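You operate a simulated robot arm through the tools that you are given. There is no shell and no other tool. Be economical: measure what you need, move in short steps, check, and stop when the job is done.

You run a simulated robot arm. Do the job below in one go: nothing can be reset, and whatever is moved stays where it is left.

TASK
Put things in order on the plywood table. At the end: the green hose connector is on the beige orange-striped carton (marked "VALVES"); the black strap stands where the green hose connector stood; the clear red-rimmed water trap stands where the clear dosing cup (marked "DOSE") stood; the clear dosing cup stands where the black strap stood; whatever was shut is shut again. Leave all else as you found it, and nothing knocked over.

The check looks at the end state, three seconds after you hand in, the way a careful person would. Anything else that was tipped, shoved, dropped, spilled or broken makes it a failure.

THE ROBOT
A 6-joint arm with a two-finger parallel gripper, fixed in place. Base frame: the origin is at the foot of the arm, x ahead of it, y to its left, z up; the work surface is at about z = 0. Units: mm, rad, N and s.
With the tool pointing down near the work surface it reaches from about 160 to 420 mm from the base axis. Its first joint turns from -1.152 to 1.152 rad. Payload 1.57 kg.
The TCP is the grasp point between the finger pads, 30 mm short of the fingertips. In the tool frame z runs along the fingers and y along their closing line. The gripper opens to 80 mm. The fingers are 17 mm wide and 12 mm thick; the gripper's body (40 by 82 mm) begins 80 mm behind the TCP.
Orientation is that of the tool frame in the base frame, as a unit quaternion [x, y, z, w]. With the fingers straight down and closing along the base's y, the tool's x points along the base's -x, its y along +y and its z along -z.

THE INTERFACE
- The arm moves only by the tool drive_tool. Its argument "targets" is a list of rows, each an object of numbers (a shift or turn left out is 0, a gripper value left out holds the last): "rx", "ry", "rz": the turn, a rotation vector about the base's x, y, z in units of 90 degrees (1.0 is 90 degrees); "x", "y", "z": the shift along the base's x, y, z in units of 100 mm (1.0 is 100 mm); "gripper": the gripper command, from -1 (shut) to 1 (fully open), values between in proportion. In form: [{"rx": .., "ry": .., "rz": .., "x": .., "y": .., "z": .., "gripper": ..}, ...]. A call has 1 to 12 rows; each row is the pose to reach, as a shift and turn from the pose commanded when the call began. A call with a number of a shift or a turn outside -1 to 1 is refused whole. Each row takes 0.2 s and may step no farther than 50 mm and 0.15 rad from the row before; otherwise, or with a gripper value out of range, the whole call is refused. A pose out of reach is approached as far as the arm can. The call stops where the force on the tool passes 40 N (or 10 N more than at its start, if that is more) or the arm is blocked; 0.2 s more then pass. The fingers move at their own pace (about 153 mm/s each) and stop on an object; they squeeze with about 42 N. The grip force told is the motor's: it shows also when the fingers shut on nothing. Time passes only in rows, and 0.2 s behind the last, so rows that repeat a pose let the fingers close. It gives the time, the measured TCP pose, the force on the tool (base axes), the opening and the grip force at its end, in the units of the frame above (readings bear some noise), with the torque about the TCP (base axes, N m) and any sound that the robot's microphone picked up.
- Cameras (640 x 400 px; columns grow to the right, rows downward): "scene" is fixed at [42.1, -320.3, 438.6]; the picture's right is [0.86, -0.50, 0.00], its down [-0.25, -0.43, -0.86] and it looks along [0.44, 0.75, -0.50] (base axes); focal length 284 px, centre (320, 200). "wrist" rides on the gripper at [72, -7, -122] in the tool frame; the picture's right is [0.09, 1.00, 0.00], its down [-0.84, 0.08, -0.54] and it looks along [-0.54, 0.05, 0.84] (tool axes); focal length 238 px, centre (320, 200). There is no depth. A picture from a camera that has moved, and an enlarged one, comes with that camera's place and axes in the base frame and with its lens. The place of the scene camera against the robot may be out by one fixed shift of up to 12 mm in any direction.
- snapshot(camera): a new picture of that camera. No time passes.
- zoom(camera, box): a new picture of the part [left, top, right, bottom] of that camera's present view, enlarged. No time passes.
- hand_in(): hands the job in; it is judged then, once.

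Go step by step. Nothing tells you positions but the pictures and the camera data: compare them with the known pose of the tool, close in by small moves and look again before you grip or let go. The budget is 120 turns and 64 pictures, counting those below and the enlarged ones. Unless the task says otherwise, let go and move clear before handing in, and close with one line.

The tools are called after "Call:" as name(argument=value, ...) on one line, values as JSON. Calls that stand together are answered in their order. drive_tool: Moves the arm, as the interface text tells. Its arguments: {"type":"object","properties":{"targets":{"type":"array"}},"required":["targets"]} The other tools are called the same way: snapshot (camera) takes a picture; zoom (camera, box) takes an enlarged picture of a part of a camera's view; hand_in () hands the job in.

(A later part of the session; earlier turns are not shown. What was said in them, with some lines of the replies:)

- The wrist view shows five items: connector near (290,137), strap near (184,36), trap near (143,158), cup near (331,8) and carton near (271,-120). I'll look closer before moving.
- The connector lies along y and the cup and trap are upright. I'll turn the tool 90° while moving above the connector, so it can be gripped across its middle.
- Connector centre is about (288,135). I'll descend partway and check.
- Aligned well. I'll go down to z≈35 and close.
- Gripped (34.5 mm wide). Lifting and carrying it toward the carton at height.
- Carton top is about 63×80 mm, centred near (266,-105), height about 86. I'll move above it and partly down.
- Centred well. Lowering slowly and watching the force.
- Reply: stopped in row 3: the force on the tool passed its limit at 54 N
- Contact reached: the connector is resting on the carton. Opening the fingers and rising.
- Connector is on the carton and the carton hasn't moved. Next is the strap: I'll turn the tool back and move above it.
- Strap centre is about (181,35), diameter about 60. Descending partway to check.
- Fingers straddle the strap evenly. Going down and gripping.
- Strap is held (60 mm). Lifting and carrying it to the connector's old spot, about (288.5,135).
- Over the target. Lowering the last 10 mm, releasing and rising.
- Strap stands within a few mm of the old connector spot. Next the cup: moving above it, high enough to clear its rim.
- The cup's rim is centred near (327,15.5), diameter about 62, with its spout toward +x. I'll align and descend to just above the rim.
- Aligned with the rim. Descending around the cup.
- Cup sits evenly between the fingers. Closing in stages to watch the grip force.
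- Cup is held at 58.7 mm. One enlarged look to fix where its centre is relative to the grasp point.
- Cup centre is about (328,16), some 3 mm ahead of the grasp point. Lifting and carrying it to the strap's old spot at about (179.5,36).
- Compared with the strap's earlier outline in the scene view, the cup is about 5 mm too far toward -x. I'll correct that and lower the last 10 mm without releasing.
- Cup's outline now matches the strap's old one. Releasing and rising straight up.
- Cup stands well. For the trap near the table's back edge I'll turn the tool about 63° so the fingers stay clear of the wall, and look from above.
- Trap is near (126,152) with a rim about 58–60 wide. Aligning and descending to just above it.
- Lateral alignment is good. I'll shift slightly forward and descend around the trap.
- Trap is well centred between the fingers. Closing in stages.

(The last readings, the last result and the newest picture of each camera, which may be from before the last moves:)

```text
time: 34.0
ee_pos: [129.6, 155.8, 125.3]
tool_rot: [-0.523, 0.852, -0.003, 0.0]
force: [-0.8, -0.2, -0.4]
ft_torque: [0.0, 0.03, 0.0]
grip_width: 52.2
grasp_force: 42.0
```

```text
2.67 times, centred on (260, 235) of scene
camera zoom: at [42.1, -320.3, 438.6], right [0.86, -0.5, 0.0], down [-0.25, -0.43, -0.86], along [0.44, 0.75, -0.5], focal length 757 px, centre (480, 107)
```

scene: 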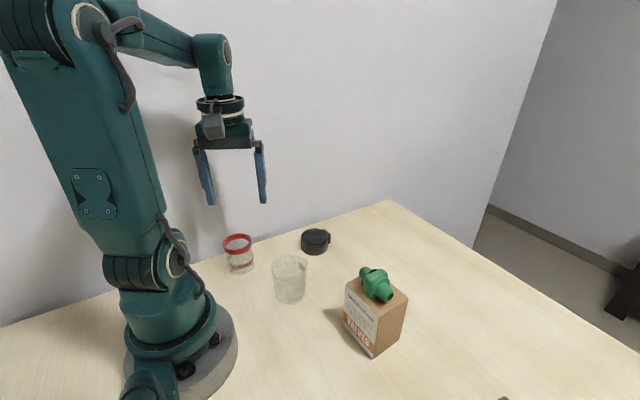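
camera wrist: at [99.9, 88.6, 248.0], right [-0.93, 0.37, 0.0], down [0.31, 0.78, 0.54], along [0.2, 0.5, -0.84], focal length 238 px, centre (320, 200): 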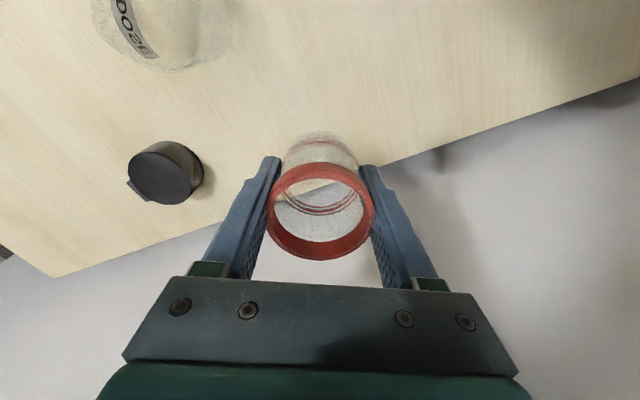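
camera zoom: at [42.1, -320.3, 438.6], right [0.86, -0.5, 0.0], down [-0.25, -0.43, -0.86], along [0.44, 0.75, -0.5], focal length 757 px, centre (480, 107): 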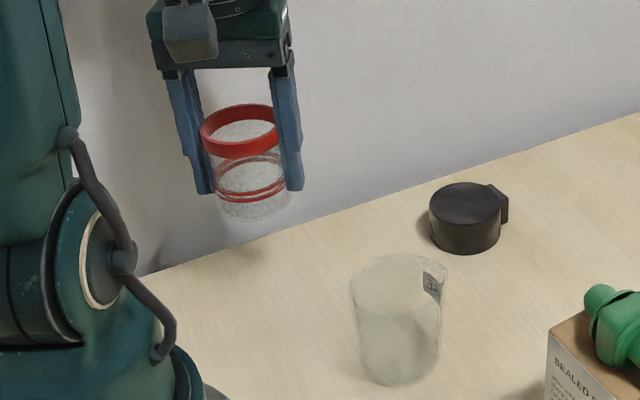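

Trap is lifted, upright. Carrying it high over to the cup's old spot while turning the tool back.

Call:
drive_tool(targets=[{"z": 0.3}, {"rz": -0.09, "x": 0.1, "y": -0.06, "z": 0.3}, {"rz": -0.18, "x": 0.22, "y": -0.14, "z": 0.3}, {"rz": -0.27, "x": 0.34, "y": -0.22, "z": 0.3}, {"rz": -0.36, "x": 0.46, "y": -0.3, "z": 0.3}, {"rz": -0.45, "x": 0.58, "y": -0.4, "z": 0.3}, {"rz": -0.54, "x": 0.7, "y": -0.5, "z": 0.3}, {"rz": -0.63, "x": 0.85, "y": -0.6, "z": 0.3}, {"rz": -0.7, "x": 1.0, "y": -0.7, "z": 0.3}])

Call:
drive_tool(targets=[{"x": 0.25, "y": -0.17}, {"x": 0.5, "y": -0.35}, {"x": 0.75, "y": -0.52}, {"x": 1.0, "y": -0.69}, {"x": 1.0, "y": -0.69, "z": -0.3}, {"x": 1.0, "y": -0.69, "z": -0.6}, {"x": 1.0, "y": -0.69, "z": -0.9}])

Call:
snapshot(camera="wrist")

Call:
zoom(camera="scene", box=[200, 210, 440, 360])

```text
time: 36.0
ee_pos: [228.3, 85.0, 157.9]
tool_rot: [0.001, 1.0, -0.001, -0.001]
force: [0.4, -0.1, 0.6]
ft_torque: [-0.04, -0.03, -0.01]
grip_width: 52.0
grasp_force: 41.9
```

```text
time: 37.6
ee_pos: [330.8, 13.6, 66.8]
tool_rot: [0.0, 1.0, -0.002, 0.0]
force: [1.0, -0.3, -0.1]
ft_torque: [0.01, -0.02, 0.0]
grip_width: 52.1
grasp_force: 41.9
```

```text
22 pictures are left
camera wrist: at [256.0, 8.0, 188.0], right [-0.09, 1.0, 0.0], down [0.84, 0.08, 0.54], along [0.54, 0.05, -0.84], focal length 238 px, centre (320, 200)
```

wrist: 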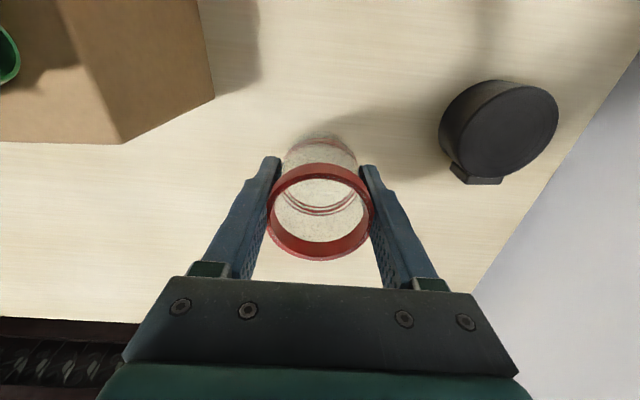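

```text
2.67 times, centred on (320, 285) of scene
camera zoom: at [42.1, -320.3, 438.6], right [0.86, -0.5, 0.0], down [-0.25, -0.43, -0.86], along [0.44, 0.75, -0.5], focal length 757 px, centre (320, -27)
```

zoom: 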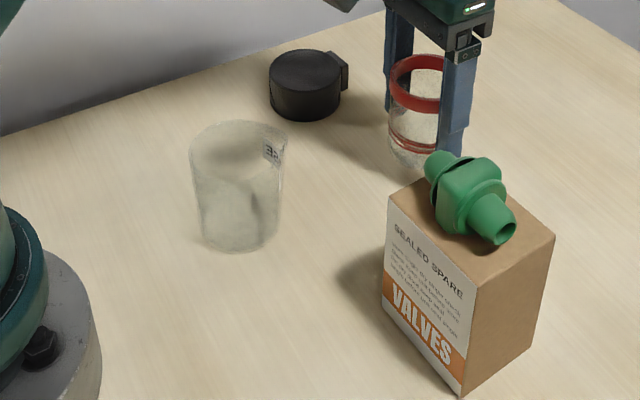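

Lined up with the cup's old spot. Small correction and lowering to the table.

Call:
drive_tool(targets=[{"x": -0.02, "y": 0.015, "z": -0.1}, {"x": -0.02, "y": 0.015, "z": -0.18}, {"x": -0.02, "y": 0.015, "z": -0.21}])

Call:
zoom(camera="scene", box=[200, 210, 440, 360])

```text
time: 38.4
ee_pos: [326.2, 15.9, 44.6]
tool_rot: [0.0, 1.0, -0.002, -0.001]
force: [-0.3, 0.4, -0.7]
ft_torque: [0.01, -0.01, -0.01]
grip_width: 52.0
grasp_force: 42.2
```

```text
2.67 times, centred on (320, 285) of scene
camera zoom: at [42.1, -320.3, 438.6], right [0.86, -0.5, 0.0], down [-0.25, -0.43, -0.86], along [0.44, 0.75, -0.5], focal length 757 px, centre (320, -27)
```

zoom: 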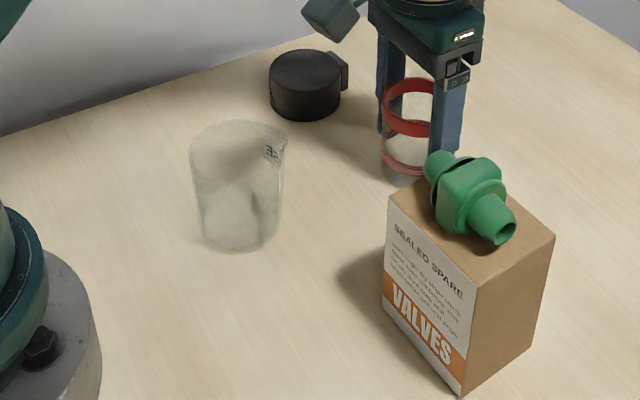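

Nearly touching. One more mm, then release and rise.

Call:
drive_tool(targets=[{"z": -0.01}, {"z": -0.01, "gripper": 0.4}, {"z": -0.01, "gripper": 0.9}, {"z": -0.01, "gripper": 0.9}, {"z": 0.25, "gripper": 0.9}, {"z": 0.6}, {"z": 1.0}])

Call:
drive_tool(targets=[{"z": 0.4}, {"x": -0.3, "z": 0.7, "y": 0.3}, {"x": -0.6, "z": 0.7, "y": 0.6}, {"x": -0.6, "z": 0.7, "y": 0.9}, {"x": -0.6, "z": 0.7, "y": 0.9}])

Call:
snapshot(camera="wrist")

Call:
zoom(camera="scene", box=[200, 210, 440, 360])

```text
time: 40.0
ee_pos: [325.2, 16.9, 145.2]
tool_rot: [0.0, 1.0, -0.001, -0.001]
force: [0.1, -0.1, -0.4]
ft_torque: [0.01, 0.02, 0.01]
grip_width: 75.7
grasp_force: 0.1
```

```text
refused: row 2 steps farther than a row can; nothing moved
```

```text
19 pictures are left
camera wrist: at [251.0, 11.0, 268.4], right [-0.09, 1.0, 0.0], down [0.84, 0.08, 0.54], along [0.54, 0.05, -0.84], focal length 238 px, centre (320, 200)
```

wrist: 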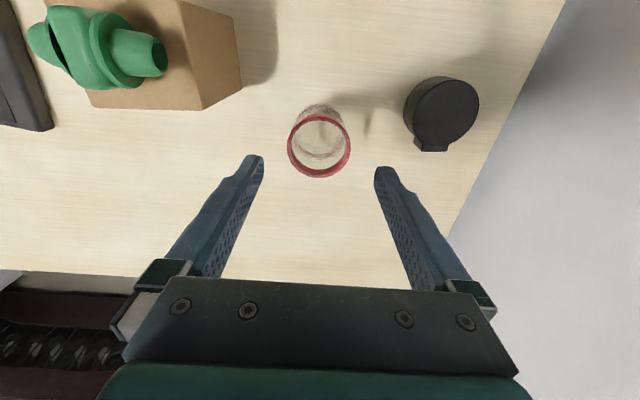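

```text
2.67 times, centred on (320, 285) of scene
camera zoom: at [42.1, -320.3, 438.6], right [0.86, -0.5, 0.0], down [-0.25, -0.43, -0.86], along [0.44, 0.75, -0.5], focal length 757 px, centre (320, -27)
```

zoom: 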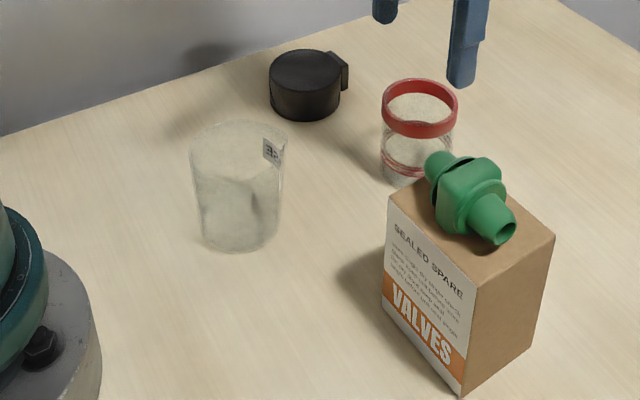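

Everything stands upright where it should, and the trap matches the cup's old outline. Rising a little further before handing in.

Call:
drive_tool(targets=[{"z": 0.4}, {"z": 0.7}, {"z": 0.7}])

Call:
snapshot(camera="scene")

```text
time: 40.8
ee_pos: [324.1, 17.9, 216.4]
tool_rot: [-0.001, 1.0, -0.002, -0.001]
force: [-0.5, -0.1, -0.2]
ft_torque: [0.01, 0.01, -0.01]
grip_width: 75.7
grasp_force: 0.0
```

```text
17 pictures are left
```

scene: 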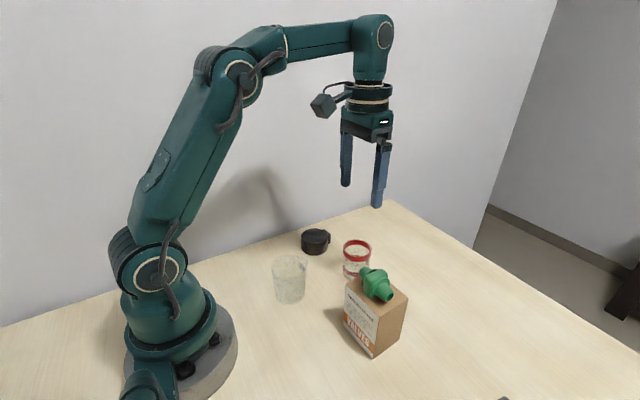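

All items are in place, upright, and the arm is clear, so I'm handing in.

Call:
hand_in()

```text
The job is handed in.
```

The job is handed in: the connector is on the "VALVES" carton, and the strap, trap and cup stand upright within a few millimetres of their target spots. I found nothing that had been opened and needed shutting.
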